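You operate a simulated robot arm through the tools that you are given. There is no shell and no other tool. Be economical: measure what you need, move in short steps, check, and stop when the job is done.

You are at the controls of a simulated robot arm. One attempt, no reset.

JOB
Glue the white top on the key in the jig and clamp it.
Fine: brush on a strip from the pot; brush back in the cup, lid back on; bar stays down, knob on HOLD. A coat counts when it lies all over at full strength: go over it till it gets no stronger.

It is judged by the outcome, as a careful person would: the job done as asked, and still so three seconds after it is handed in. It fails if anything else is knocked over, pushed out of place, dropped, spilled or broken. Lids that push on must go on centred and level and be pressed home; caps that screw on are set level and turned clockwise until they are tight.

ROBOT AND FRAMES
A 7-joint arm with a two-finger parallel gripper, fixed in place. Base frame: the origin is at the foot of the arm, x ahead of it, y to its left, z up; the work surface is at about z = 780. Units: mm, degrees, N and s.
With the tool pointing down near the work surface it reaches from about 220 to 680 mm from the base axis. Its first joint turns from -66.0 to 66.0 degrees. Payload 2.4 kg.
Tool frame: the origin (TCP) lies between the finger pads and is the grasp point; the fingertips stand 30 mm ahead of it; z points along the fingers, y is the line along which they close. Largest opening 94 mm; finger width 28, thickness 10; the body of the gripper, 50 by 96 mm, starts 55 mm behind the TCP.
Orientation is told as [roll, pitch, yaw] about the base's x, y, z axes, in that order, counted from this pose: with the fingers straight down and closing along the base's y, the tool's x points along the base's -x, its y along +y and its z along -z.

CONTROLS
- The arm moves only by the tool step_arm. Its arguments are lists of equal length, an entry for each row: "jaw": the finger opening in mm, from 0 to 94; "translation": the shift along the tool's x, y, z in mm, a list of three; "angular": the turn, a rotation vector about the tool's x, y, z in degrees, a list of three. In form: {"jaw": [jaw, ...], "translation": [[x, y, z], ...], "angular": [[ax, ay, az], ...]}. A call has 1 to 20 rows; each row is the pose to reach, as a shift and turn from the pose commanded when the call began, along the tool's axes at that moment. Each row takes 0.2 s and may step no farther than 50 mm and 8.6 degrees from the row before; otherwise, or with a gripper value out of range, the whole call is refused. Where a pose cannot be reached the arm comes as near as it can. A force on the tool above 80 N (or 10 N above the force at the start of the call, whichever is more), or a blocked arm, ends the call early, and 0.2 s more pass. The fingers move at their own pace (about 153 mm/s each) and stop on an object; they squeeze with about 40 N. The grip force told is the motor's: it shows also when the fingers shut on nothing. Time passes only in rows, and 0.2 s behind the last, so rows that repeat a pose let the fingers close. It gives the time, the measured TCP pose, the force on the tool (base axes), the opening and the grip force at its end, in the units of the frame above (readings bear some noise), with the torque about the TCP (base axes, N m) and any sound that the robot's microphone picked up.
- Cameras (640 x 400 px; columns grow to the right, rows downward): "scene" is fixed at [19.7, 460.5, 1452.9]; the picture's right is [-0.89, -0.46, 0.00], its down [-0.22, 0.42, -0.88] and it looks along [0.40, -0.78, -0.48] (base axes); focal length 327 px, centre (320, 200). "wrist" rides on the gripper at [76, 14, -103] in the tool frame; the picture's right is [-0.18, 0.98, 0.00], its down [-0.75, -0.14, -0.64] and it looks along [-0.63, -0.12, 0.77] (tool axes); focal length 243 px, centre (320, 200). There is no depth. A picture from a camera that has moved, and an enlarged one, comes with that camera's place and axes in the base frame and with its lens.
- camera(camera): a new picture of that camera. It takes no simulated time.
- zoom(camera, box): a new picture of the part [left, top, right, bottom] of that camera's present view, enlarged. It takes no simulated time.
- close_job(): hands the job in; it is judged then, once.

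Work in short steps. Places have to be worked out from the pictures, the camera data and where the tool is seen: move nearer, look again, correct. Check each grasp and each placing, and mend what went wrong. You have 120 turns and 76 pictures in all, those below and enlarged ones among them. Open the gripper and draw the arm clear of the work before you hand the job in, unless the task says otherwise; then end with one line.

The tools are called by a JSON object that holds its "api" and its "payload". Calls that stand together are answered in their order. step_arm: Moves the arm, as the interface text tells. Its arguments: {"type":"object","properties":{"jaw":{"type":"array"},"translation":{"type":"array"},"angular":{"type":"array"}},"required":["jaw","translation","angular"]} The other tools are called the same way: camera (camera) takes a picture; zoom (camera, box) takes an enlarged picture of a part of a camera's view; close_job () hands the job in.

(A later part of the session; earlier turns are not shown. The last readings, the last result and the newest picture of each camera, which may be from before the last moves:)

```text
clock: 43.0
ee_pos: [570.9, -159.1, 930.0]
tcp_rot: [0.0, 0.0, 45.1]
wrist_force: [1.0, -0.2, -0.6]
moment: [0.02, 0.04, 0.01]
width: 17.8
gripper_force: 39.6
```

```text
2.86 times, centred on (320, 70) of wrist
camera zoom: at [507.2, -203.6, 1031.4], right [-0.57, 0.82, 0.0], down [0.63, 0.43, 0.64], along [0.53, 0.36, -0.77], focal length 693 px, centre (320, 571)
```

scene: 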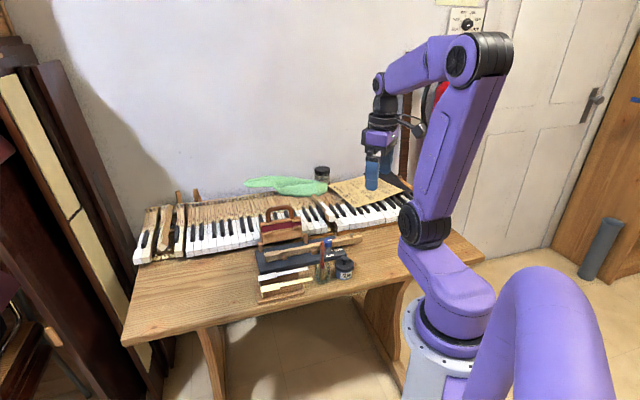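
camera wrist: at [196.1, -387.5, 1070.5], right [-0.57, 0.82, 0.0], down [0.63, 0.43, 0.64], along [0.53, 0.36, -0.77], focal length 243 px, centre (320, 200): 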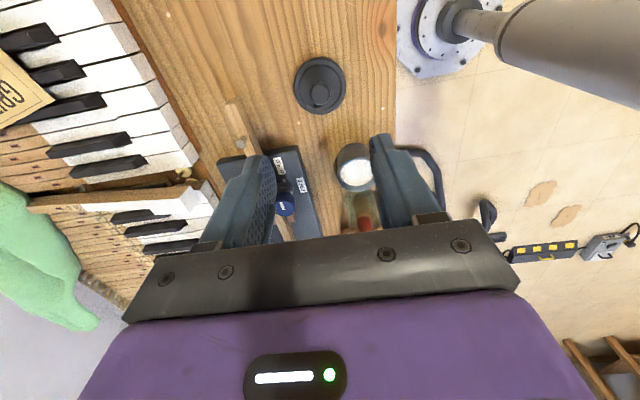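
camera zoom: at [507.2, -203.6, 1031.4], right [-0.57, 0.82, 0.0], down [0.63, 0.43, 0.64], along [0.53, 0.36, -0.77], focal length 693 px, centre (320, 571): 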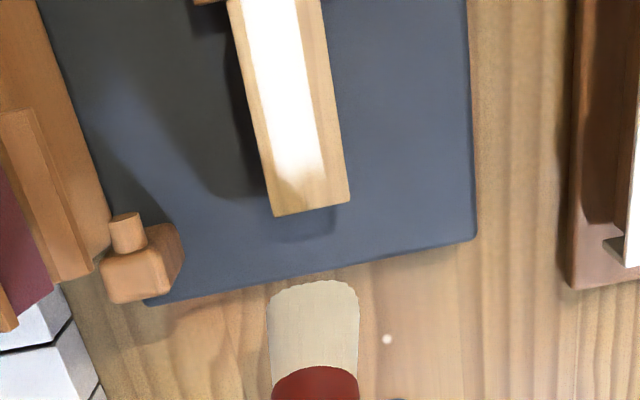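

The coat is a defined strip about the width of the tail, strong on the head but still fading in the last 8 mm at the front. I extend the strokes further to the front edge.

{"api": "step_arm", "payload": {"jaw": [0, 0, 0, 0, 0, 0, 0, 0, 0, 0, 0, 0, 0, 0, 0], "translation": [[28, 0, 10], [28, 0, 19.8], [20, 0, 19.8], [14, 0, 19.8], [14, 5, 19.8], [25, 5, 19.8], [40, 5, 19.8], [25, 5, 19.8], [14, 5, 19.8], [14, -5, 19.8], [28, -5, 19.8], [40, -5, 19.8], [28, 0, 19.8], [14, 0, 19.8], [2, 0, 0]], "angular": [[0, 0, 0], [0, 0, 0], [0, 0, 0], [0, 0, 0], [0, 0, 0], [0, 0, 0], [0, 0, 0], [0, 0, 0], [0, 0, 0], [0, 0, 0], [0, 0, 0], [0, 0, 0], [0, 0, 0], [0, 0, 0], [0, 0, 0]]}}

{"api": "zoom", "payload": {"camera": "wrist", "box": [220, 0, 420, 140]}}

```text
clock: 46.1
ee_pos: [568.5, -160.1, 928.5]
tcp_rot: [0.0, 0.0, 45.0]
wrist_force: [0.5, -0.1, 0.2]
moment: [-0.01, 0.02, 0.0]
width: 18.0
gripper_force: 39.7
```

```text
2.86 times, centred on (320, 70) of wrist
camera zoom: at [505.0, -204.5, 1030.1], right [-0.57, 0.82, 0.0], down [0.63, 0.43, 0.64], along [0.53, 0.36, -0.77], focal length 693 px, centre (320, 571)
```

zoom: 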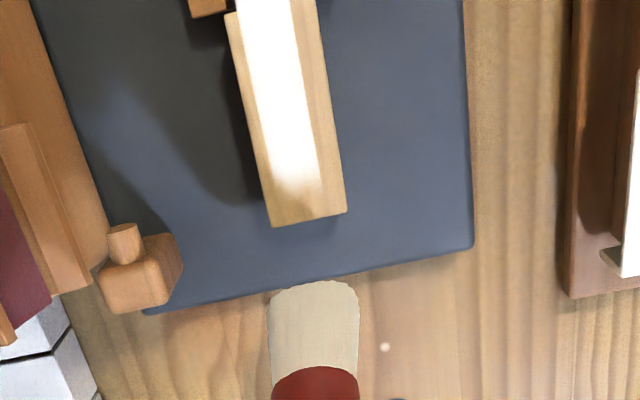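

Little change at the front. I check the whole strip, including the tail, in the scene view.

{"api": "zoom", "payload": {"camera": "scene", "box": [265, 220, 325, 260]}}

{"api": "zoom", "payload": {"camera": "wrist", "box": [270, 0, 350, 80]}}

```text
10.00 times, centred on (295, 240) of scene
camera zoom: at [19.7, 460.5, 1452.9], right [-0.89, -0.46, 0.0], down [-0.22, 0.42, -0.88], along [0.4, -0.78, -0.48], focal length 3273 px, centre (570, -200)
```

zoom: 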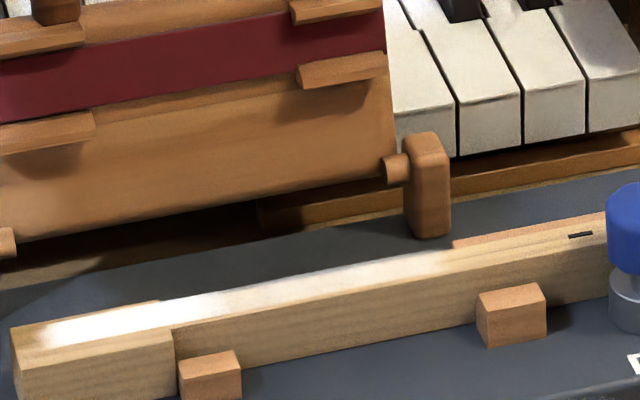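

```text
5.00 times, centred on (310, 40) of wrist
camera zoom: at [505.0, -204.5, 1030.1], right [-0.57, 0.82, 0.0], down [0.63, 0.43, 0.64], along [0.53, 0.36, -0.77], focal length 1213 px, centre (370, 1000)
```

zoom: 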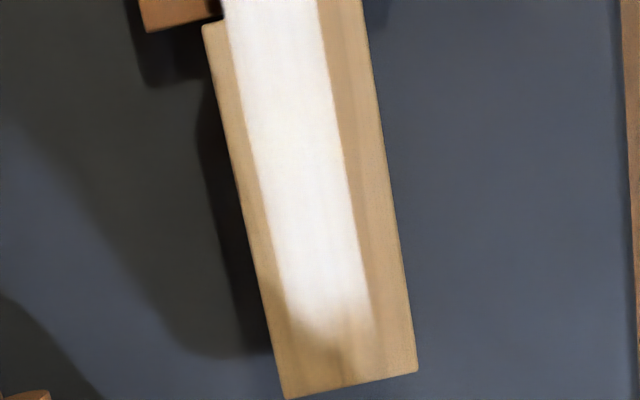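

The front end is patchy and the brush may have run dry. I reload it generously.

{"api": "step_arm", "payload": {"jaw": [0, 0, 0, 0, 0, 0, 0, 0, 0, 0, 0, 0, 0, 0, 0, 0, 0, 0, 0], "translation": [[0, 0, -40], [40, 20, -52], [80, 40, -52], [120, 60, -52], [160, 80, -52], [200, 100, -52], [238, 120.9, -52], [238, 120.9, -10], [238, 120.9, 20], [238, 120.9, 31], [238, 120.9, 33], [238, 120.9, 33], [238, 120.9, 33], [238, 120.9, 33], [238, 120.9, 28], [238, 120.9, 20], [238, 120.9, 5], [238, 120.9, -20], [238, 120.9, -52]], "angular": [[0, 0, 0], [0, 0, 0], [0, 0, 0], [0, 0, 0], [0, 0, 0], [0, 0, 0], [0, 0, 0], [0, 0, 0], [0, 0, 0], [0, 0, 0], [0, 0, 0], [0, 0, 0], [0, 0, 0], [0, 0, 0], [0, 0, 0], [0, 0, 0], [0, 0, 0], [0, 0, 0], [0, 0, 0]]}}

{"api": "step_arm", "payload": {"jaw": [0, 0, 0, 0, 0, 0, 0, 0, 0, 0, 0, 0, 0, 0, 0, 0, 0, 0, 0, 0], "translation": [[-40, -22, 0], [-80, -44, 0], [-120, -66, 0], [-160, -88, 0], [-200, -110, 0], [-224, -120.9, 20], [-224, -120.9, 60], [-224, -120.9, 72], [-230, -120.9, 72], [-236, -120.9, 72], [-236, -116.9, 72], [-226, -116.9, 72], [-236, -116.9, 72], [-236, -124.9, 72], [-226, -124.9, 72], [-236, -124.9, 72], [-236, -120.9, 72], [-226, -120.9, 72], [-236, -120.9, 72], [-246, -120.9, 40]], "angular": [[0, 0, 0], [0, 0, 0], [0, 0, 0], [0, 0, 0], [0, 0, 0], [0, 0, 0], [0, 0, 0], [0, 0, 0], [0, 0, 0], [0, 0, 0], [0, 0, 0], [0, 0, 0], [0, 0, 0], [0, 0, 0], [0, 0, 0], [0, 0, 0], [0, 0, 0], [0, 0, 0], [0, 0, 0], [0, 0, 0]]}}

{"api": "zoom", "payload": {"camera": "wrist", "box": [240, 0, 400, 110]}}

```text
clock: 50.1
ee_pos: [314.4, -243.4, 981.6]
tcp_rot: [0.0, 0.0, 45.1]
wrist_force: [-0.4, 0.6, -0.2]
moment: [-0.01, -0.02, 0.0]
width: 18.0
gripper_force: 40.3
```

```text
clock: 54.4
ee_pos: [574.4, -155.0, 940.2]
tcp_rot: [0.0, 0.0, 45.1]
wrist_force: [0.0, -0.8, -0.5]
moment: [-0.01, 0.02, -0.02]
width: 17.7
gripper_force: 39.5
```

```text
3.64 times, centred on (320, 55) of wrist
camera zoom: at [510.9, -199.2, 1042.1], right [-0.57, 0.82, 0.0], down [0.63, 0.43, 0.64], along [0.53, 0.36, -0.77], focal length 882 px, centre (320, 727)
```

zoom: 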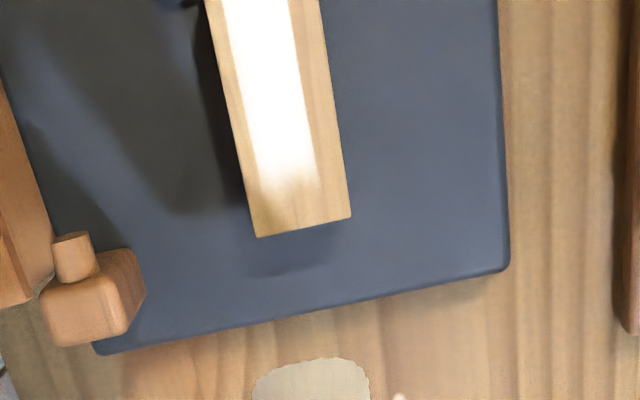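

I overshot the front edge during those strokes. I repeat with the tip kept on the key, working the front and then drawing the full strip back to the tail.

{"api": "step_arm", "payload": {"jaw": [0, 0, 0, 0, 0, 0, 0, 0, 0, 0, 0, 0, 0, 0, 0, 0, 0, 0, 0, 0], "translation": [[42, 0, 20], [42, 0, 31.8], [32, 0, 31.8], [24, 0, 31.8], [20, 3, 31.8], [32, 3, 31.8], [22, 3, 31.8], [22, -3, 31.8], [32, -3, 31.8], [20, -3, 31.8], [30, 0, 31.8], [45, 0, 31.8], [60, 0, 31.6], [75, 0, 31.5], [90, 0, 31.3], [105, 0, 31.3], [120, 0, 31.3], [140, 0, 31.3], [155, 0, 31.3], [170, 0, 31.3]], "angular": [[0, 0, 0], [0, 0, 0], [0, 0, 0], [0, 0, 0], [0, 0, 0], [0, 0, 0], [0, 0, 0], [0, 0, 0], [0, 0, 0], [0, 0, 0], [0, 0, 0], [0, 0, 0], [0, 0, 0], [0, 0, 0], [0, 0, 0], [0, 0, 0], [0, 0, 0], [0, 0, 0], [0, 0, 0], [0, 0, 0]]}}

{"api": "zoom", "payload": {"camera": "wrist", "box": [240, 30, 400, 140]}}

{"api": "zoom", "payload": {"camera": "scene", "box": [265, 220, 325, 260]}}

```text
clock: 58.5
ee_pos: [453.8, -277.4, 910.0]
tcp_rot: [-0.2, 0.0, 44.9]
wrist_force: [-0.2, -0.6, 0.0]
moment: [0.0, 0.03, -0.01]
width: 18.0
gripper_force: 40.1
```

```text
3.64 times, centred on (320, 85) of wrist
camera zoom: at [390.4, -321.0, 1011.7], right [-0.56, 0.83, 0.0], down [0.63, 0.43, 0.64], along [0.53, 0.36, -0.77], focal length 882 px, centre (320, 618)
```

zoom: 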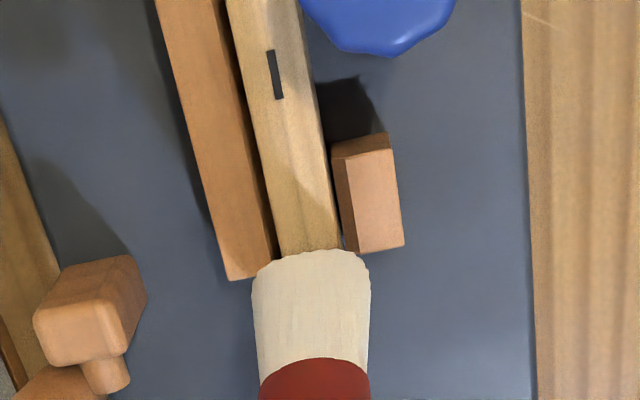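

```text
10.00 times, centred on (295, 240) of scene
camera zoom: at [19.7, 460.5, 1452.9], right [-0.89, -0.46, 0.0], down [-0.22, 0.42, -0.88], along [0.4, -0.78, -0.48], focal length 3273 px, centre (570, -200)
```

zoom: 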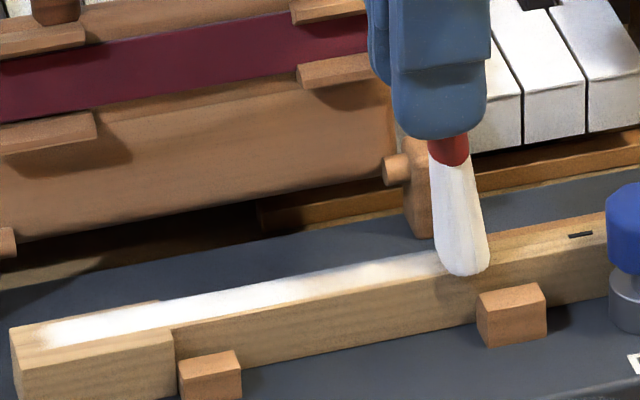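

The tail strip is now strong. Contact has been lost at this depth, so I press 1.5 mm further and scrub the tail, then stroke forward to the head.

{"api": "step_arm", "payload": {"jaw": [0, 0, 0, 0, 0, 0, 0, 0, 0], "translation": [[0, 0, 1], [0, 0, 1.6], [-15, 0, 1.6], [-30, 0, 1.6], [-15, 0, 1.6], [0, 0, 1.6], [5, 0, 1.6], [-10, 0, 1.6], [-30, 0, 1.6]], "angular": [[0, 0, 0], [0, 0, 0], [0, 0, 0], [0, 0, 0], [0, 0, 0], [0, 0, 0], [0, 0, 0], [0, 0, 0], [0, 0, 0]]}}

```text
clock: 60.5
ee_pos: [474.0, -256.4, 908.3]
tcp_rot: [-0.1, 0.1, 45.1]
wrist_force: [-5.5, -8.6, 27.2]
moment: [-0.57, 0.76, 0.07]
width: 18.1
gripper_force: 39.8
```

Good contact (27 N). I stroke forward along the whole strip to the front and back over the head.

{"api": "step_arm", "payload": {"jaw": [0, 0, 0, 0, 0, 0, 0, 0, 0, 0, 0, 0, 0, 0, 0, 0, 0], "translation": [[-15, 0, -0.4], [-30, 0, -0.4], [-45, 0, -0.4], [-60, 0, -0.4], [-75, 0, -0.4], [-90, 0, -0.4], [-105, 0, -0.4], [-115, 0, -0.4], [-118, 0, -0.4], [-118, 4, -0.4], [-105, 4, -0.4], [-118, 4, -0.4], [-118, -4, -0.4], [-105, -4, -0.4], [-118, -4, -0.4], [-121, 0, -0.4], [-145, 0, -30]], "angular": [[0, 0, 0], [0, 0, 0], [0, 0, 0], [0, 0, 0], [0, 0, 0], [0, 0, 0], [0, 0, 0], [0, 0, 0], [0, 0, 0], [0, 0, 0], [0, 0, 0], [0, 0, 0], [0, 0, 0], [0, 0, 0], [0, 0, 0], [0, 0, 0], [0, 0, 0]]}}

{"api": "zoom", "payload": {"camera": "wrist", "box": [240, 0, 400, 110]}}

{"api": "zoom", "payload": {"camera": "scene", "box": [265, 220, 325, 260]}}

```text
clock: 64.2
ee_pos: [577.6, -151.8, 938.1]
tcp_rot: [-0.1, 0.0, 45.0]
wrist_force: [0.0, -0.5, -0.9]
moment: [-0.01, -0.03, -0.04]
width: 22.0
gripper_force: 40.6
```

```text
3.64 times, centred on (320, 55) of wrist
camera zoom: at [513.8, -196.0, 1040.0], right [-0.57, 0.82, 0.0], down [0.63, 0.43, 0.64], along [0.53, 0.36, -0.77], focal length 882 px, centre (320, 727)
```

zoom: 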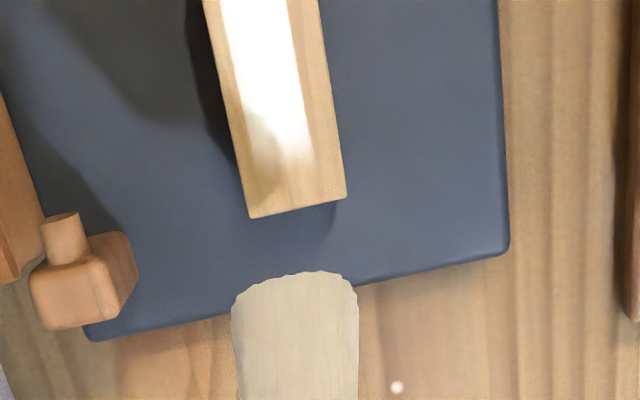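

```text
10.00 times, centred on (295, 240) of scene
camera zoom: at [19.7, 460.5, 1452.9], right [-0.89, -0.46, 0.0], down [-0.22, 0.42, -0.88], along [0.4, -0.78, -0.48], focal length 3273 px, centre (570, -200)
```

zoom: 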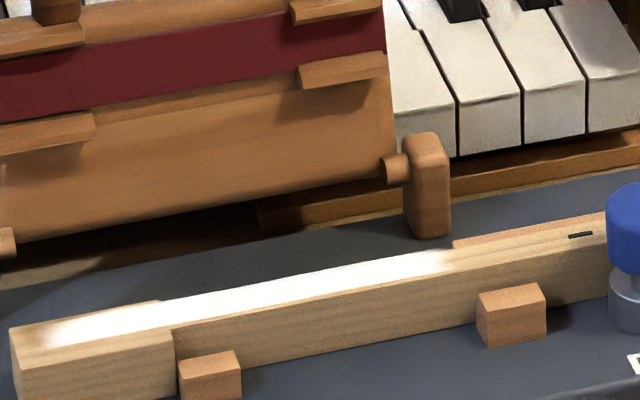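

The strip now runs evenly at full white with matching ends. But the grip width changed to 22 mm, so the brush twisted in the fingers; I rise and inspect both the brush and the coat.

{"api": "step_arm", "payload": {"jaw": [0, 0, 0], "translation": [[30, 20, -30], [60, 40, -40], [90, 60, -45]], "angular": [[0, 0, 0], [0, 0, 0], [0, 0, 0]]}}

{"api": "camera", "payload": {"camera": "wrist"}}

{"api": "zoom", "payload": {"camera": "scene", "box": [260, 190, 340, 260]}}

```text
clock: 65.0
ee_pos: [469.4, -172.7, 983.8]
tcp_rot: [0.0, 0.0, 45.1]
wrist_force: [0.1, -0.1, -0.5]
moment: [-0.01, -0.01, -0.01]
width: 22.1
gripper_force: 39.9
```

```text
30 pictures are left
camera wrist: at [407.0, -217.3, 1085.3], right [-0.57, 0.82, 0.0], down [0.63, 0.43, 0.64], along [0.53, 0.36, -0.77], focal length 243 px, centre (320, 200)
```

wrist: 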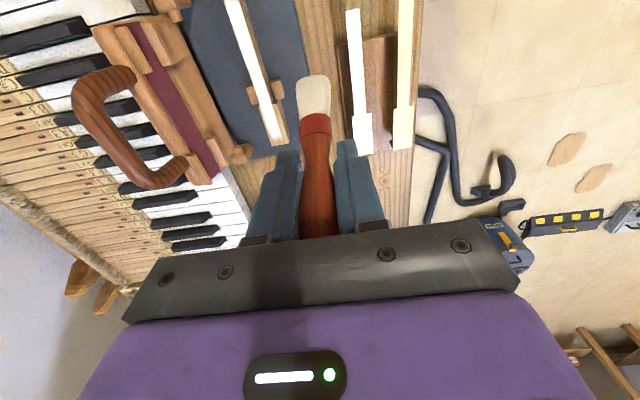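

```text
5.71 times, centred on (300, 225) of scene
camera zoom: at [19.7, 460.5, 1452.9], right [-0.89, -0.46, 0.0], down [-0.22, 0.42, -0.88], along [0.4, -0.78, -0.48], focal length 1870 px, centre (434, 57)
```

zoom: 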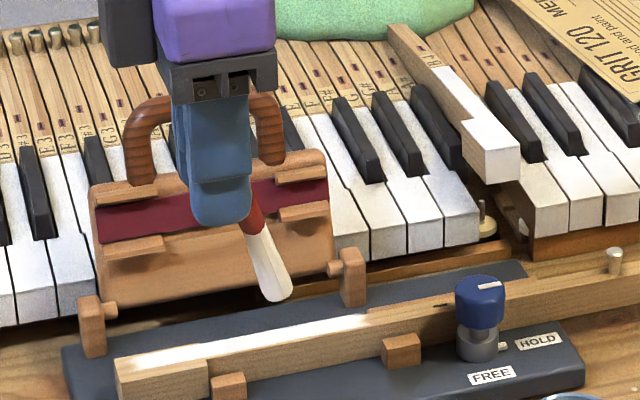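

The coat looks complete. The brush has swung about 17° in the grip (tip towards −P), so I tilt the tool to bring it upright while moving over the cup.

{"api": "step_arm", "payload": {"jaw": [0, 0, 0, 0], "translation": [[34, 20, -5], [68, 40, -8], [101.7, 59.5, -8], [101.7, 59.5, -8]], "angular": [[0, -5.7, 0], [0, -11.4, 0], [0, -17, 0], [0, -17, 0]]}}

{"api": "zoom", "payload": {"camera": "wrist", "box": [220, 60, 420, 200]}}

{"api": "zoom", "payload": {"camera": "scene", "box": [290, 200, 370, 280]}}

```text
clock: 66.0
ee_pos: [356.9, -202.0, 993.0]
tcp_rot: [0.1, -17.1, 45.0]
wrist_force: [0.5, -0.5, 0.4]
moment: [-0.01, 0.02, -0.02]
width: 22.1
gripper_force: 40.1
```

```text
2.86 times, centred on (320, 130) of wrist
camera zoom: at [274.5, -265.8, 1066.6], right [-0.57, 0.82, 0.05], down [0.48, 0.28, 0.83], along [0.67, 0.5, -0.55], focal length 693 px, centre (320, 400)
```

zoom: 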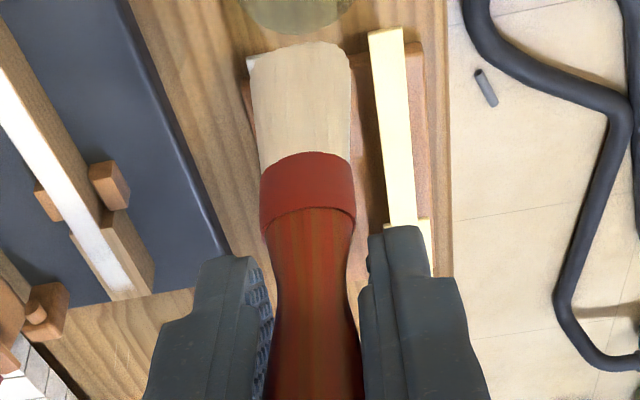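

```text
5.00 times, centred on (330, 240) of scene
camera zoom: at [19.7, 460.5, 1452.9], right [-0.89, -0.46, 0.0], down [-0.22, 0.42, -0.88], along [0.4, -0.78, -0.48], focal length 1637 px, centre (270, 0)
```

zoom: 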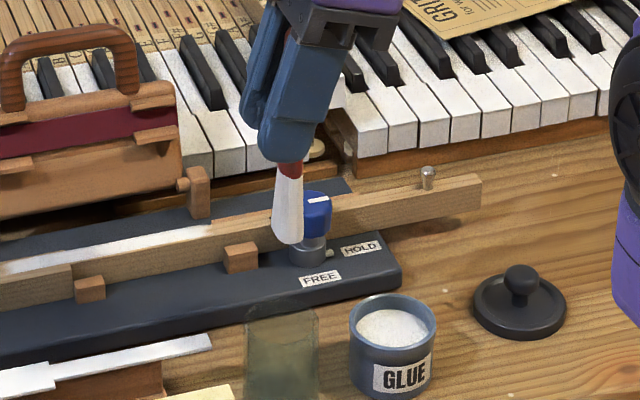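

The brush is upright and centred over the cup. I lower it straight down.

{"api": "step_arm", "payload": {"jaw": [0, 0, 0, 0, 0, 0], "translation": [[9.5, 0, 23.9], [18.3, 0, 52.6], [24.1, 0, 71.7], [27.6, 0, 83.2], [29.7, 0, 90.1], [31, 0, 94]], "angular": [[0, 0, 0], [0, 0, 0], [0, 0, 0], [0, 0, 0], [0, 0, 0], [0, 0, 0]]}}

{"api": "zoom", "payload": {"camera": "scene", "box": [290, 210, 370, 290]}}

```text
clock: 67.3
ee_pos: [355.5, -205.2, 891.7]
tcp_rot: [0.0, -17.0, 45.1]
wrist_force: [-0.2, 0.6, 0.2]
moment: [0.06, -0.01, 0.01]
width: 21.9
gripper_force: 40.2
```

```text
5.00 times, centred on (330, 250) of scene
camera zoom: at [19.7, 460.5, 1452.9], right [-0.89, -0.46, 0.0], down [-0.22, 0.42, -0.88], along [0.4, -0.78, -0.48], focal length 1637 px, centre (270, -50)
```

zoom: 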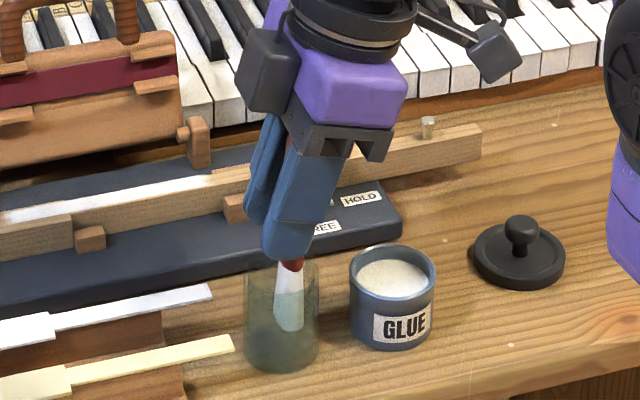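

Inside the cup, with the tip about 8 mm above its floor. I lower slowly to contact.

{"api": "step_arm", "payload": {"jaw": [0, 0, 0, 0, 0], "translation": [[0.6, 0, 1.9], [1.2, 0, 3.8], [1.8, 0, 5.7], [2.0, 0, 6.7], [2.3, 0, 7.6]], "angular": [[0, 0, 0], [0, 0, 0], [0, 0, 0], [0, 0, 0], [0, 0, 0]]}}

```text
clock: 68.5
ee_pos: [355.9, -204.9, 884.1]
tcp_rot: [0.0, -16.9, 44.9]
wrist_force: [0.3, 2.2, -0.4]
moment: [0.03, -0.05, 0.01]
width: 22.1
gripper_force: 40.1
```

{"api": "step_arm", "payload": {"jaw": [0, 0, 0, 0, 0], "translation": [[0.3, 0, 1], [0.6, 0, 1.9], [0.9, 0, 2.9], [1.2, 0, 3.8], [1.2, 0, 3.8]], "angular": [[0, 0, 0], [0, 0, 0], [0, 0, 0], [0, 0, 0], [0, 0, 0]]}}

{"api": "zoom", "payload": {"camera": "wrist", "box": [220, 60, 420, 200]}}

```text
clock: 69.8
ee_pos: [355.7, -205.8, 879.3]
tcp_rot: [0.0, -17.0, 45.1]
wrist_force: [-0.2, 1.1, 0.2]
moment: [0.0, -0.03, -0.01]
width: 22.0
gripper_force: 39.8
```

```text
2.86 times, centred on (320, 130) of wrist
camera zoom: at [273.9, -268.0, 954.6], right [-0.57, 0.82, 0.05], down [0.48, 0.28, 0.83], along [0.67, 0.5, -0.55], focal length 693 px, centre (320, 400)
```

zoom: 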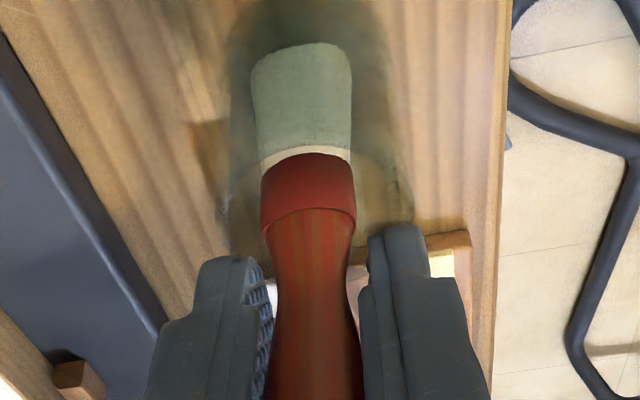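

The brush stands in the cup with its ferrule at the rim. I open gently and back out along the tool axis.

{"api": "step_arm", "payload": {"jaw": [26, 36, 46, 46, 46, 46, 46], "translation": [[0, 0, 0], [0, 0, 0], [0, 0, 0], [0, 0, -20], [0, 0, -50], [0, 0, -85], [0, 0, -120]], "angular": [[0, 0, 0], [0, 0, 0], [0, 0, 0], [0, 0, 0], [0, 0, 0], [0, 0, 0], [0, 0, 0]]}}

{"api": "zoom", "payload": {"camera": "scene", "box": [260, 200, 380, 290]}}

```text
clock: 71.3
ee_pos: [330.9, -228.8, 995.0]
tcp_rot: [0.2, -16.9, 45.1]
wrist_force: [-0.2, -0.4, 0.5]
moment: [0.02, 0.01, -0.01]
width: 46.1
gripper_force: 0.0
```

```text
4.44 times, centred on (320, 245) of scene
camera zoom: at [19.7, 460.5, 1452.9], right [-0.89, -0.46, 0.0], down [-0.22, 0.42, -0.88], along [0.4, -0.78, -0.48], focal length 1455 px, centre (320, 0)
```

zoom: 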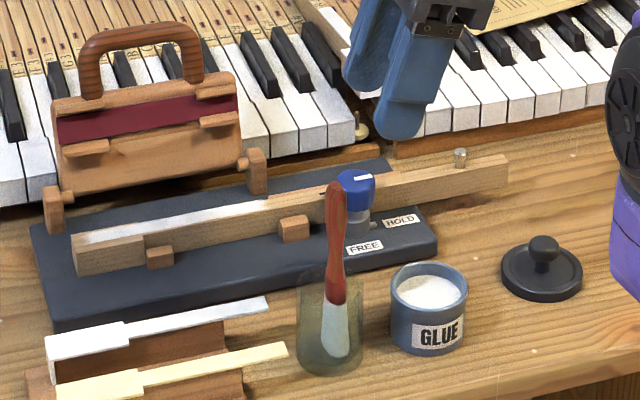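

Brush is back. I level the tool, then move over the lid.

{"api": "step_arm", "payload": {"jaw": [46, 46, 46], "translation": [[0, 0, 0], [0, 0, 0], [0, 0, 0]], "angular": [[0, 8.5, 0], [0, 17, 0], [0, 17, 0]]}}

```text
clock: 72.2
ee_pos: [331.6, -230.2, 996.0]
tcp_rot: [-0.1, 0.0, 45.1]
wrist_force: [0.6, 0.3, 0.2]
moment: [-0.03, -0.01, 0.01]
width: 46.0
gripper_force: 0.0
```

{"api": "step_arm", "payload": {"jaw": [46, 46, 46, 46, 46, 46], "translation": [[44, -9, 0], [88, -19, 0], [131.8, -28.8, 0], [131.8, -28.8, 45], [131.8, -28.8, 90], [131.8, -28.8, 135]], "angular": [[0, 0, 0], [0, 0, 0], [0, 0, 0], [0, 0, 0], [0, 0, 0], [0, 0, 0]]}}

{"api": "zoom", "payload": {"camera": "wrist", "box": [220, 80, 420, 220]}}

```text
clock: 73.5
ee_pos: [258.2, -345.9, 859.2]
tcp_rot: [0.0, 0.0, 45.0]
wrist_force: [0.0, 0.0, 0.0]
moment: [0.01, 0.01, -0.01]
width: 45.9
gripper_force: 0.0
```

```text
2.86 times, centred on (320, 150) of wrist
camera zoom: at [195.6, -389.1, 961.2], right [-0.57, 0.82, 0.0], down [0.63, 0.43, 0.64], along [0.53, 0.36, -0.77], focal length 693 px, centre (320, 343)
```

zoom: 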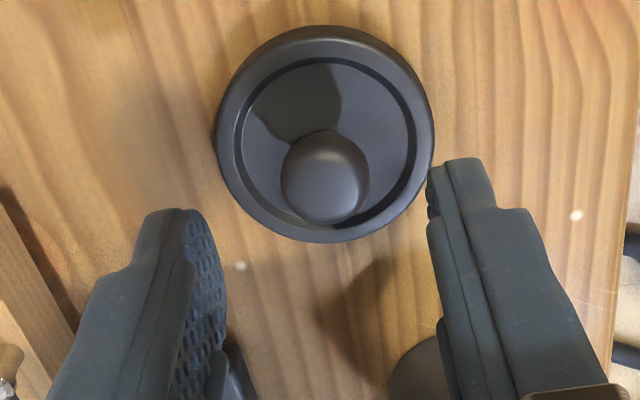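

Lid knob about 2 mm ahead of centre. I correct, descend and grip.

{"api": "step_arm", "payload": {"jaw": [40, 40, 0, 0, 0], "translation": [[-2, 0.6, 18], [-2, 0.6, 36], [-2, 0.6, 36], [-2, 0.6, 36], [-2, 0.6, 36]], "angular": [[0, 0, 0], [0, 0, 0], [0, 0, 0], [0, 0, 0], [0, 0, 0]]}}

```text
clock: 74.8
ee_pos: [259.2, -342.8, 825.0]
tcp_rot: [0.0, 0.0, 45.1]
wrist_force: [-1.0, 0.5, 0.2]
moment: [0.02, 0.02, 0.0]
width: 16.7
gripper_force: 39.4
```

Lid gripped as before. I lift it and carry it over the pot, then check alignment.

{"api": "step_arm", "payload": {"jaw": [0, 0, 0, 0, 0, 0, 0], "translation": [[0, 0, -30], [0, 0, -70], [-33, 10, -70], [-66, 20, -70], [-99.5, 30, -70], [-99.5, 30, -55], [-99.5, 30, -50]], "angular": [[0, 0, 0], [0, 0, 0], [0, 0, 0], [0, 0, 0], [0, 0, 0], [0, 0, 0], [0, 0, 0]]}}

{"api": "zoom", "payload": {"camera": "wrist", "box": [220, 60, 420, 200]}}

{"api": "zoom", "payload": {"camera": "scene", "box": [310, 215, 390, 285]}}

```text
clock: 76.3
ee_pos: [308.1, -249.7, 874.4]
tcp_rot: [0.0, -0.1, 45.1]
wrist_force: [0.0, 0.9, -1.1]
moment: [-0.01, -0.02, -0.01]
width: 16.5
gripper_force: 40.1
```

```text
2.86 times, centred on (320, 130) of wrist
camera zoom: at [245.5, -293.9, 975.0], right [-0.57, 0.82, 0.0], down [0.63, 0.43, 0.64], along [0.53, 0.36, -0.77], focal length 693 px, centre (320, 400)
```

zoom: 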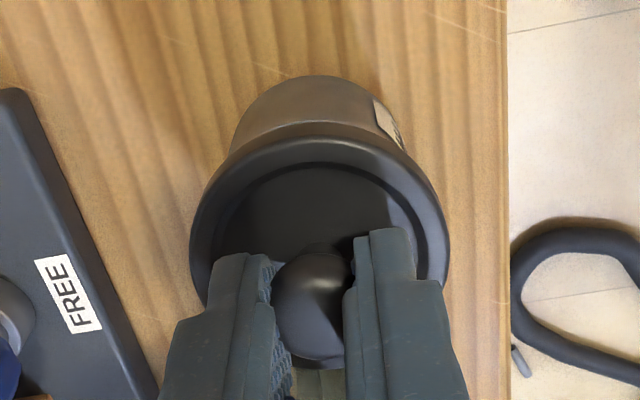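

```text
5.71 times, centred on (350, 250) of scene
camera zoom: at [19.7, 460.5, 1452.9], right [-0.89, -0.46, 0.0], down [-0.22, 0.42, -0.88], along [0.4, -0.78, -0.48], focal length 1870 px, centre (149, -86)
```

zoom: 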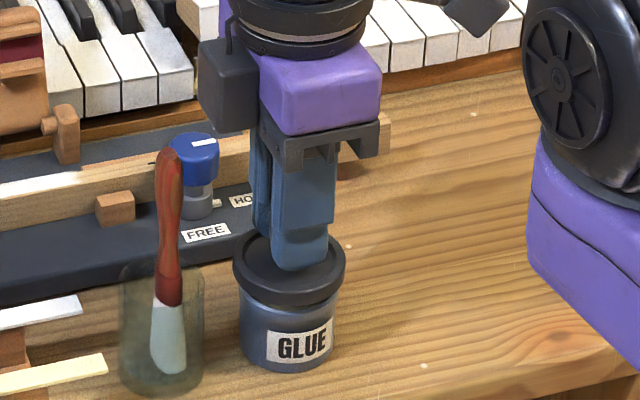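

Lid lines up with the pot. I lower and press it home.

{"api": "step_arm", "payload": {"jaw": [0, 0, 0, 0, 0, 0, 0, 0], "translation": [[0, 0, 6], [0, 0, 11], [0, 0, 13], [0, 0, 15], [0, 0, 17], [0, 0, 18.5], [0, 0, 20], [0, 0, 21]], "angular": [[0, 0, 0], [0, 0, 0], [0, 0, 0], [0, 0, 0], [0, 0, 0], [0, 0, 0], [0, 0, 0], [0, 0, 0]]}}

```text
clock: 78.2
ee_pos: [308.3, -250.3, 854.1]
tcp_rot: [-0.3, 0.0, 45.0]
wrist_force: [-6.2, 0.1, 67.1]
moment: [0.02, 0.32, 0.05]
width: 17.5
gripper_force: 40.5
heard: snap
```

A snap, so the lid is home. I relieve the load, open and rise.

{"api": "step_arm", "payload": {"jaw": [0, 26, 26, 28, 30, 50], "translation": [[0, 0, -2.5], [0, 0, -2.5], [0, 0, -2.5], [0, 0, -30], [0, 0, -70], [0, 0, -110]], "angular": [[0, 0, 0], [0, 0, 0], [0, 0, 0], [0, 0, 0], [0, 0, 0], [0, 0, 0]]}}

{"api": "zoom", "payload": {"camera": "scene", "box": [280, 205, 380, 285]}}

```text
clock: 79.5
ee_pos: [306.8, -249.2, 963.9]
tcp_rot: [0.0, -0.1, 45.1]
wrist_force: [0.1, 0.0, 0.1]
moment: [0.0, 0.02, -0.05]
width: 49.7
gripper_force: 0.1
```

```text
5.00 times, centred on (330, 245) of scene
camera zoom: at [19.7, 460.5, 1452.9], right [-0.89, -0.46, 0.0], down [-0.22, 0.42, -0.88], along [0.4, -0.78, -0.48], focal length 1637 px, centre (270, -25)
```

zoom: 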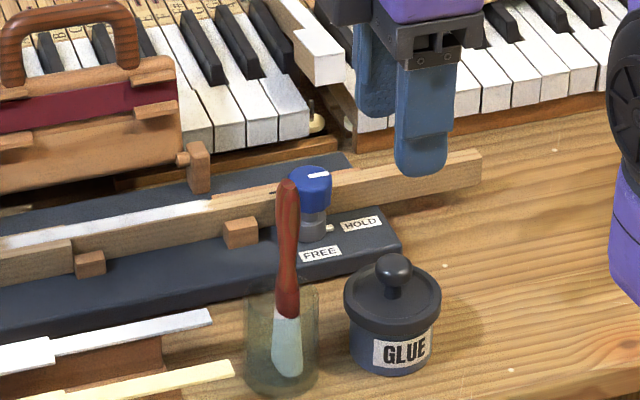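

Lid is on level and the brush is in the cup. Next I go above the head of the white top.

{"api": "step_arm", "payload": {"jaw": [50, 50, 50, 50, 50, 50, 40, 36], "translation": [[0, -10, -25], [-46, -22, -25], [-92, -22, -25], [-138, -22, -25], [-184, -22, -25], [-229, -22, -25], [-229, -22, 20], [-229, -22, 62]], "angular": [[0, 0, 0], [0, 0, 0], [0, 0, 0], [0, 0, 0], [0, 0, 0], [0, 0, 0], [0, 0, 0], [0, 0, 0]]}}

{"api": "zoom", "payload": {"camera": "wrist", "box": [220, 50, 420, 190]}}

```text
clock: 81.3
ee_pos: [486.1, -102.9, 898.6]
tcp_rot: [0.0, 0.1, 45.1]
wrist_force: [-0.7, -0.8, 0.5]
moment: [0.04, 0.0, -0.01]
width: 35.8
gripper_force: 0.1
```

```text
2.86 times, centred on (320, 120) of wrist
camera zoom: at [422.8, -146.7, 1000.7], right [-0.57, 0.82, 0.0], down [0.63, 0.43, 0.64], along [0.53, 0.36, -0.77], focal length 693 px, centre (320, 429)
```

zoom: 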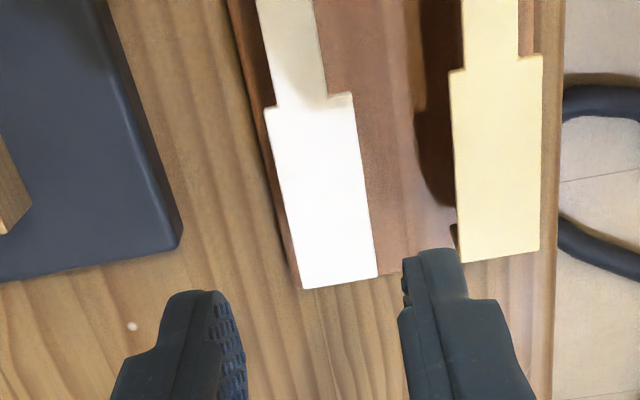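

The head centre lies about 3 mm back and 2 mm right of the TCP. I correct, descend until the fingertips are just below the top's surface, and close.

{"api": "step_arm", "payload": {"jaw": [36, 36, 36, 12, 12, 12], "translation": [[3, 2.2, 30], [3, 2.2, 55], [3, 2.2, 62], [3, 2.2, 62], [3, 2.2, 62], [3, 2.2, 62]], "angular": [[0, 0, 0], [0, 0, 0], [0, 0, 0], [0, 0, 0], [0, 0, 0], [0, 0, 0]]}}

{"api": "zoom", "payload": {"camera": "scene", "box": [250, 240, 310, 290]}}

```text
clock: 82.8
ee_pos: [482.8, -104.3, 838.1]
tcp_rot: [-0.1, 0.0, 45.1]
wrist_force: [0.4, 0.7, 0.5]
moment: [0.0, -0.03, -0.02]
width: 20.1
gripper_force: 40.7
```

```text
8.00 times, centred on (280, 265) of scene
camera zoom: at [19.7, 460.5, 1452.9], right [-0.89, -0.46, 0.0], down [-0.22, 0.42, -0.88], along [0.4, -0.78, -0.48], focal length 2619 px, centre (640, -320)
```

zoom: 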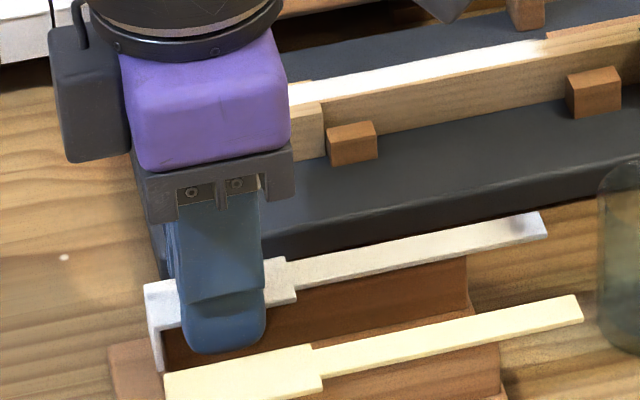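

Gripped at 20 mm. I lift 25 mm and look whether only the top comes.

{"api": "step_arm", "payload": {"jaw": [10, 10, 10, 10], "translation": [[0, 0, -4], [0, 0, -12], [0, 0, -25], [0, 0, -45]], "angular": [[0, 0, 0], [0, 0, 0], [0, 0, 0], [0, 0, 0]]}}

{"api": "zoom", "payload": {"camera": "scene", "box": [250, 230, 320, 290]}}

{"api": "zoom", "payload": {"camera": "wrist", "box": [220, 50, 420, 190]}}

```text
clock: 83.8
ee_pos: [481.6, -103.2, 883.1]
tcp_rot: [0.1, 0.1, 45.1]
wrist_force: [0.4, 0.0, 1.2]
moment: [0.04, -0.01, 0.0]
width: 19.9
gripper_force: 40.0
```

```text
6.67 times, centred on (285, 260) of scene
camera zoom: at [19.7, 460.5, 1452.9], right [-0.89, -0.46, 0.0], down [-0.22, 0.42, -0.88], along [0.4, -0.78, -0.48], focal length 2182 px, centre (553, -200)
```

zoom: 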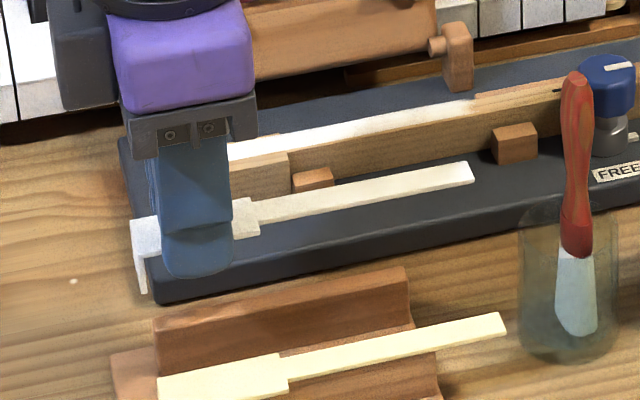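

```text
2.86 times, centred on (320, 120) of wrist
camera zoom: at [419.2, -147.0, 985.4], right [-0.57, 0.82, 0.0], down [0.63, 0.43, 0.64], along [0.53, 0.36, -0.77], focal length 693 px, centre (320, 429)
```

zoom: 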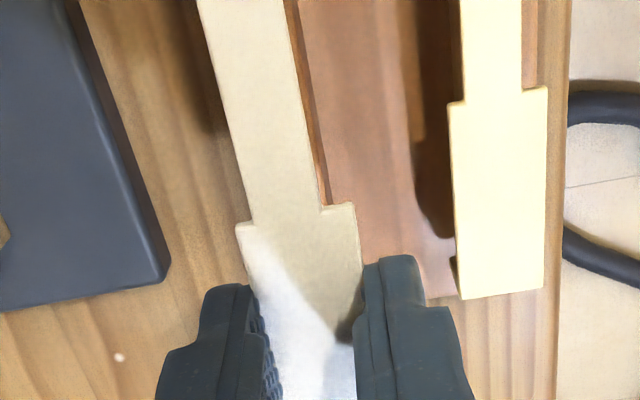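

Only the top came up, straight and level. I carry it across (sideways first to avoid the brush) to above the key and look.

{"api": "step_arm", "payload": {"jaw": [10, 10, 10, 10, 10], "translation": [[0, -35, -5], [0, -70, -5], [0, -100, -5], [30, -100, -5], [30, -100, 5]], "angular": [[0, 0, 0], [0, 0, 0], [0, 0, 0], [0, 0, 0], [0, 0, 0]]}}

{"api": "zoom", "payload": {"camera": "wrist", "box": [220, 0, 420, 140]}}

{"api": "zoom", "payload": {"camera": "scene", "box": [255, 215, 325, 265]}}

```text
clock: 85.0
ee_pos: [531.1, -195.5, 879.2]
tcp_rot: [0.0, 0.0, 45.2]
wrist_force: [-0.3, -0.3, -0.9]
moment: [0.02, 0.0, -0.01]
width: 20.2
gripper_force: 39.7
```

```text
2.86 times, centred on (320, 70) of wrist
camera zoom: at [468.3, -240.5, 980.8], right [-0.57, 0.82, 0.0], down [0.63, 0.43, 0.64], along [0.53, 0.36, -0.77], focal length 693 px, centre (320, 571)
```

zoom: 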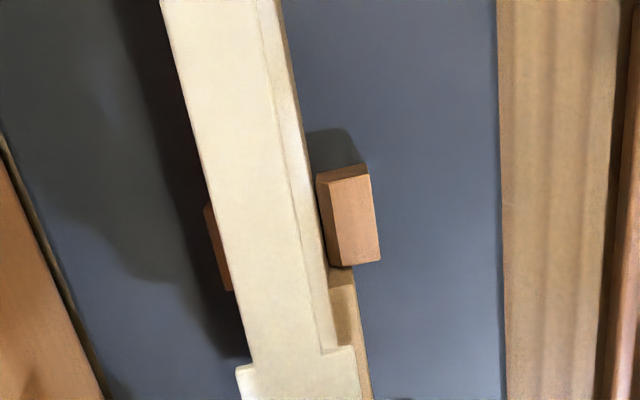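

```text
8.00 times, centred on (290, 240) of scene
camera zoom: at [19.7, 460.5, 1452.9], right [-0.89, -0.46, 0.0], down [-0.22, 0.42, -0.88], along [0.4, -0.78, -0.48], focal length 2619 px, centre (560, -120)
```

zoom: 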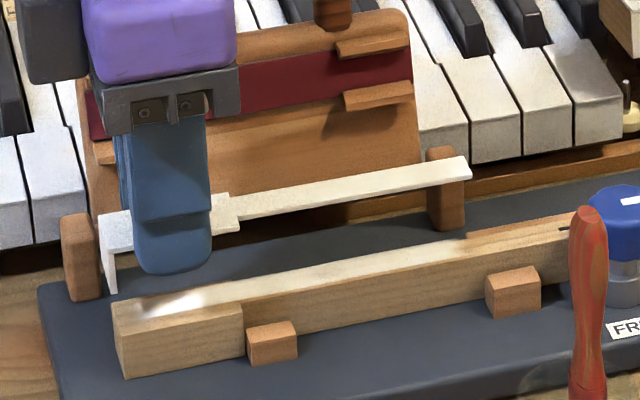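

The top runs parallel with the key; its right edge needs about 1.8 mm to the right (+Q), and the shoulder is 0.7 mm ahead, which leaves the lip clear. I correct and lower to just above contact, then look.

{"api": "step_arm", "payload": {"jaw": [10, 10, 10, 10], "translation": [[0, 1.8, 10], [0, 1.8, 22], [0, 1.8, 30], [0, 1.8, 33]], "angular": [[0, 0, 0], [0, 0, 0], [0, 0, 0], [0, 0, 0]]}}

{"api": "zoom", "payload": {"camera": "wrist", "box": [220, 0, 420, 140]}}

{"api": "zoom", "payload": {"camera": "scene", "box": [255, 220, 315, 260]}}

```text
clock: 86.0
ee_pos: [531.2, -195.7, 849.2]
tcp_rot: [-0.4, -0.2, 45.1]
wrist_force: [-9.9, 2.8, 52.5]
moment: [0.25, 0.86, -0.04]
width: 20.8
gripper_force: 40.3
```

```text
2.86 times, centred on (320, 70) of wrist
camera zoom: at [467.6, -239.2, 950.5], right [-0.57, 0.82, -0.01], down [0.63, 0.44, 0.64], along [0.53, 0.36, -0.76], focal length 693 px, centre (320, 571)
```

zoom: 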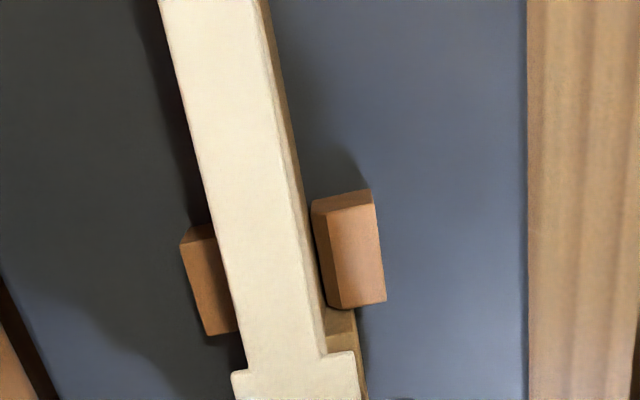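

```text
10.00 times, centred on (285, 240) of scene
camera zoom: at [18.5, 460.9, 1452.8], right [-0.89, -0.46, 0.0], down [-0.22, 0.42, -0.88], along [0.4, -0.78, -0.48], focal length 3273 px, centre (670, -200)
```

zoom: 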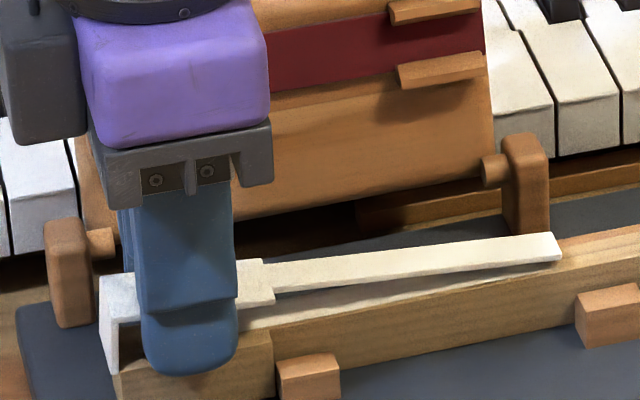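

Blocked at 52 N: the front lip seems to be standing on the key's front edge, and it has tipped the top tail-down in the grip. I raise it clear and measure the tilt.

{"api": "step_arm", "payload": {"jaw": [0, 0, 0], "translation": [[0, 0, -10], [-3, 0, -25], [-3, 0, -25]], "angular": [[0, 0, 0], [0, 0, 0], [0, 0, 0]]}}

{"api": "zoom", "payload": {"camera": "scene", "box": [255, 220, 315, 260]}}

```text
clock: 86.8
ee_pos: [532.8, -192.1, 870.9]
tcp_rot: [0.0, -0.1, 45.1]
wrist_force: [-0.5, -0.3, 0.0]
moment: [-0.01, -0.01, 0.02]
width: 20.5
gripper_force: 39.3
```

```text
10.00 times, centred on (285, 240) of scene
camera zoom: at [19.7, 460.5, 1452.9], right [-0.89, -0.46, 0.0], down [-0.22, 0.42, -0.88], along [0.4, -0.78, -0.48], focal length 3273 px, centre (670, -200)
```

zoom: 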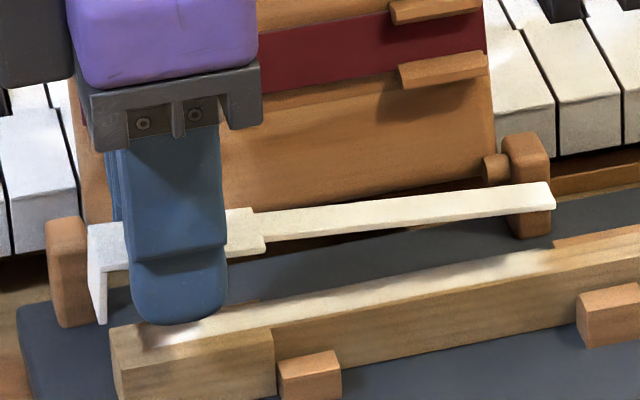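

The top is about 5.7° tail-down. I rotate the tool by that much to level it, give the lip 2 mm more clearance, and lower until the lip should be past the key's top edge.

{"api": "step_arm", "payload": {"jaw": [0, 0, 0, 0, 0, 0], "translation": [[-2, 0, 0], [-2, 0, 10], [-2, 0, 18], [-2, 0, 22], [-2, 0, 25], [-2, 0, 25]], "angular": [[0, 5.7, 0], [0, 5.7, 0], [0, 5.7, 0], [0, 5.7, 0], [0, 5.7, 0], [0, 5.7, 0]]}}

{"api": "zoom", "payload": {"camera": "scene", "box": [255, 220, 315, 260]}}

```text
clock: 88.2
ee_pos: [533.2, -190.8, 850.4]
tcp_rot: [-0.2, 5.6, 45.0]
wrist_force: [-18.2, 6.4, 62.3]
moment: [0.8, 0.18, -0.27]
width: 20.2
gripper_force: 40.2
```

```text
10.00 times, centred on (285, 240) of scene
camera zoom: at [18.1, 461.0, 1452.7], right [-0.89, -0.46, 0.0], down [-0.22, 0.42, -0.88], along [0.4, -0.78, -0.48], focal length 3273 px, centre (670, -200)
```

zoom: 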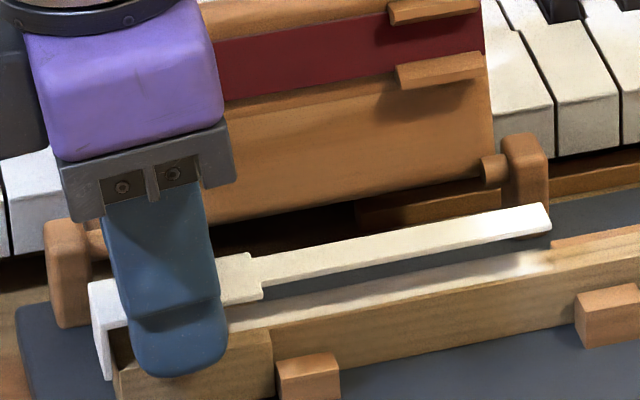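

Level now, but blocked. Force and moment point to the near fingertip resting on the key's right edge (key top is nearer z≈819), and the lip is marginal. I rise, shift 1.1 mm to +Q and 2 mm forward, and lower again.

{"api": "step_arm", "payload": {"jaw": [0, 0, 0, 0, 0, 0], "translation": [[0.6, 0, -6], [-1.4, 1.1, -6.2], [-1.8, 1.1, -2.2], [-2.1, 1.1, 0.8], [-2.4, 1.1, 3.3], [-2.4, 1.1, 3.3]], "angular": [[0, 0, 0], [0, 0, 0], [0, 0, 0], [0, 0, 0], [0, 0, 0], [0, 0, 0]]}}

```text
clock: 89.3
ee_pos: [535.2, -190.2, 848.4]
tcp_rot: [-0.1, 5.8, 44.8]
wrist_force: [-12.5, 4.2, 24.7]
moment: [0.08, 0.04, -0.09]
width: 20.4
gripper_force: 40.0
stopped in row 5: the force on the tool passed its limit (the readings are from after the stop); the commanded pose is now the measured one
```

The far finger now touches instead, so the key is wider than my grip gap and I can't straddle it with this deep grip. I take the top back to the rack to regrip it shallower and nearer its balance point.

{"api": "step_arm", "payload": {"jaw": [0, 0, 0, 0, 0, 0, 0], "translation": [[1.5, 0, -15], [3, 0, -29.9], [-22.7, 0, -32.5], [-22.7, 33, -32.5], [-22.7, 66, -32.5], [-22.7, 97.8, -32.5], [-25.2, 97.8, -7.3]], "angular": [[0, 0, 0], [0, 0, 0], [0, 0, 0], [0, 0, 0], [0, 0, 0], [0, 0, 0], [0, 0, 0]]}}

{"api": "zoom", "payload": {"camera": "scene", "box": [250, 235, 320, 285]}}

{"api": "zoom", "payload": {"camera": "wrist", "box": [220, 20, 420, 160]}}

```text
clock: 90.9
ee_pos: [485.8, -101.9, 852.9]
tcp_rot: [-0.3, 5.7, 44.9]
wrist_force: [-0.7, -0.4, -0.3]
moment: [-0.04, 0.02, -0.02]
width: 20.4
gripper_force: 39.6
```

```text
8.00 times, centred on (285, 260) of scene
camera zoom: at [19.6, 460.5, 1452.9], right [-0.89, -0.46, 0.0], down [-0.22, 0.42, -0.88], along [0.4, -0.78, -0.48], focal length 2619 px, centre (600, -280)
```

zoom: 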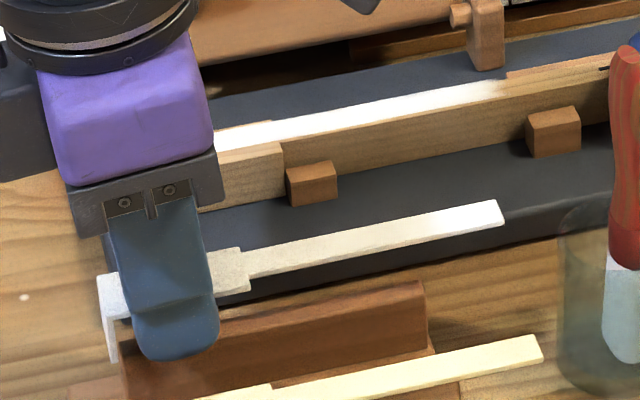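

```text
2.86 times, centred on (320, 90) of wrist
camera zoom: at [429.1, -138.2, 961.4], right [-0.56, 0.83, -0.02], down [0.67, 0.48, 0.56], along [0.48, 0.3, -0.82], focal length 693 px, centre (320, 514)
```

zoom: 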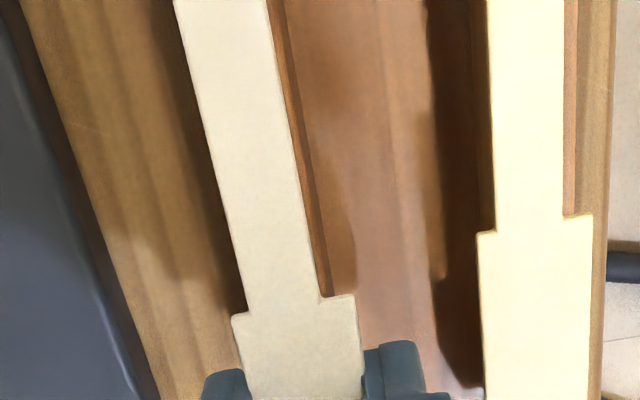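

It hangs level about 15 mm above its old place. I lower it onto the rack until contact.

{"api": "step_arm", "payload": {"jaw": [0, 0, 0, 0, 0, 0, 0], "translation": [[-0.6, 0, 6], [-1, 0, 10], [-1.2, 0, 12], [-1.35, 0, 13.5], [-1.5, 0, 14.5], [-1.6, 0, 15.5], [-1.6, 0, 16]], "angular": [[0, 0, 0], [0, 0, 0], [0, 0, 0], [0, 0, 0], [0, 0, 0], [0, 0, 0], [0, 0, 0]]}}

```text
clock: 92.5
ee_pos: [484.1, -103.1, 837.3]
tcp_rot: [-0.2, 5.7, 44.9]
wrist_force: [-0.3, -0.3, -0.5]
moment: [-0.01, -0.02, 0.02]
width: 20.0
gripper_force: 39.9
```

{"api": "step_arm", "payload": {"jaw": [0, 0, 0, 0, 0], "translation": [[-0.1, 0, 1], [-0.2, 0, 2], [-0.3, 0, 3], [-0.4, 0, 4], [-0.4, 0, 4]], "angular": [[0, 0, 0], [0, 0, 0], [0, 0, 0], [0, 0, 0], [0, 0, 0]]}}

{"api": "zoom", "payload": {"camera": "scene", "box": [250, 235, 320, 285]}}

```text
clock: 93.7
ee_pos: [484.2, -103.6, 832.6]
tcp_rot: [-0.2, 5.8, 45.0]
wrist_force: [-0.6, 0.6, -0.1]
moment: [0.01, -0.03, 0.01]
width: 20.1
gripper_force: 40.2
```

```text
8.00 times, centred on (285, 260) of scene
camera zoom: at [19.7, 460.5, 1452.9], right [-0.89, -0.46, 0.0], down [-0.22, 0.42, -0.88], along [0.4, -0.78, -0.48], focal length 2619 px, centre (600, -280)
```

zoom: 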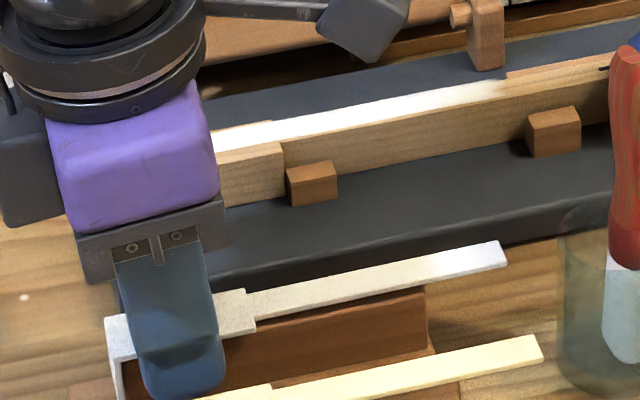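

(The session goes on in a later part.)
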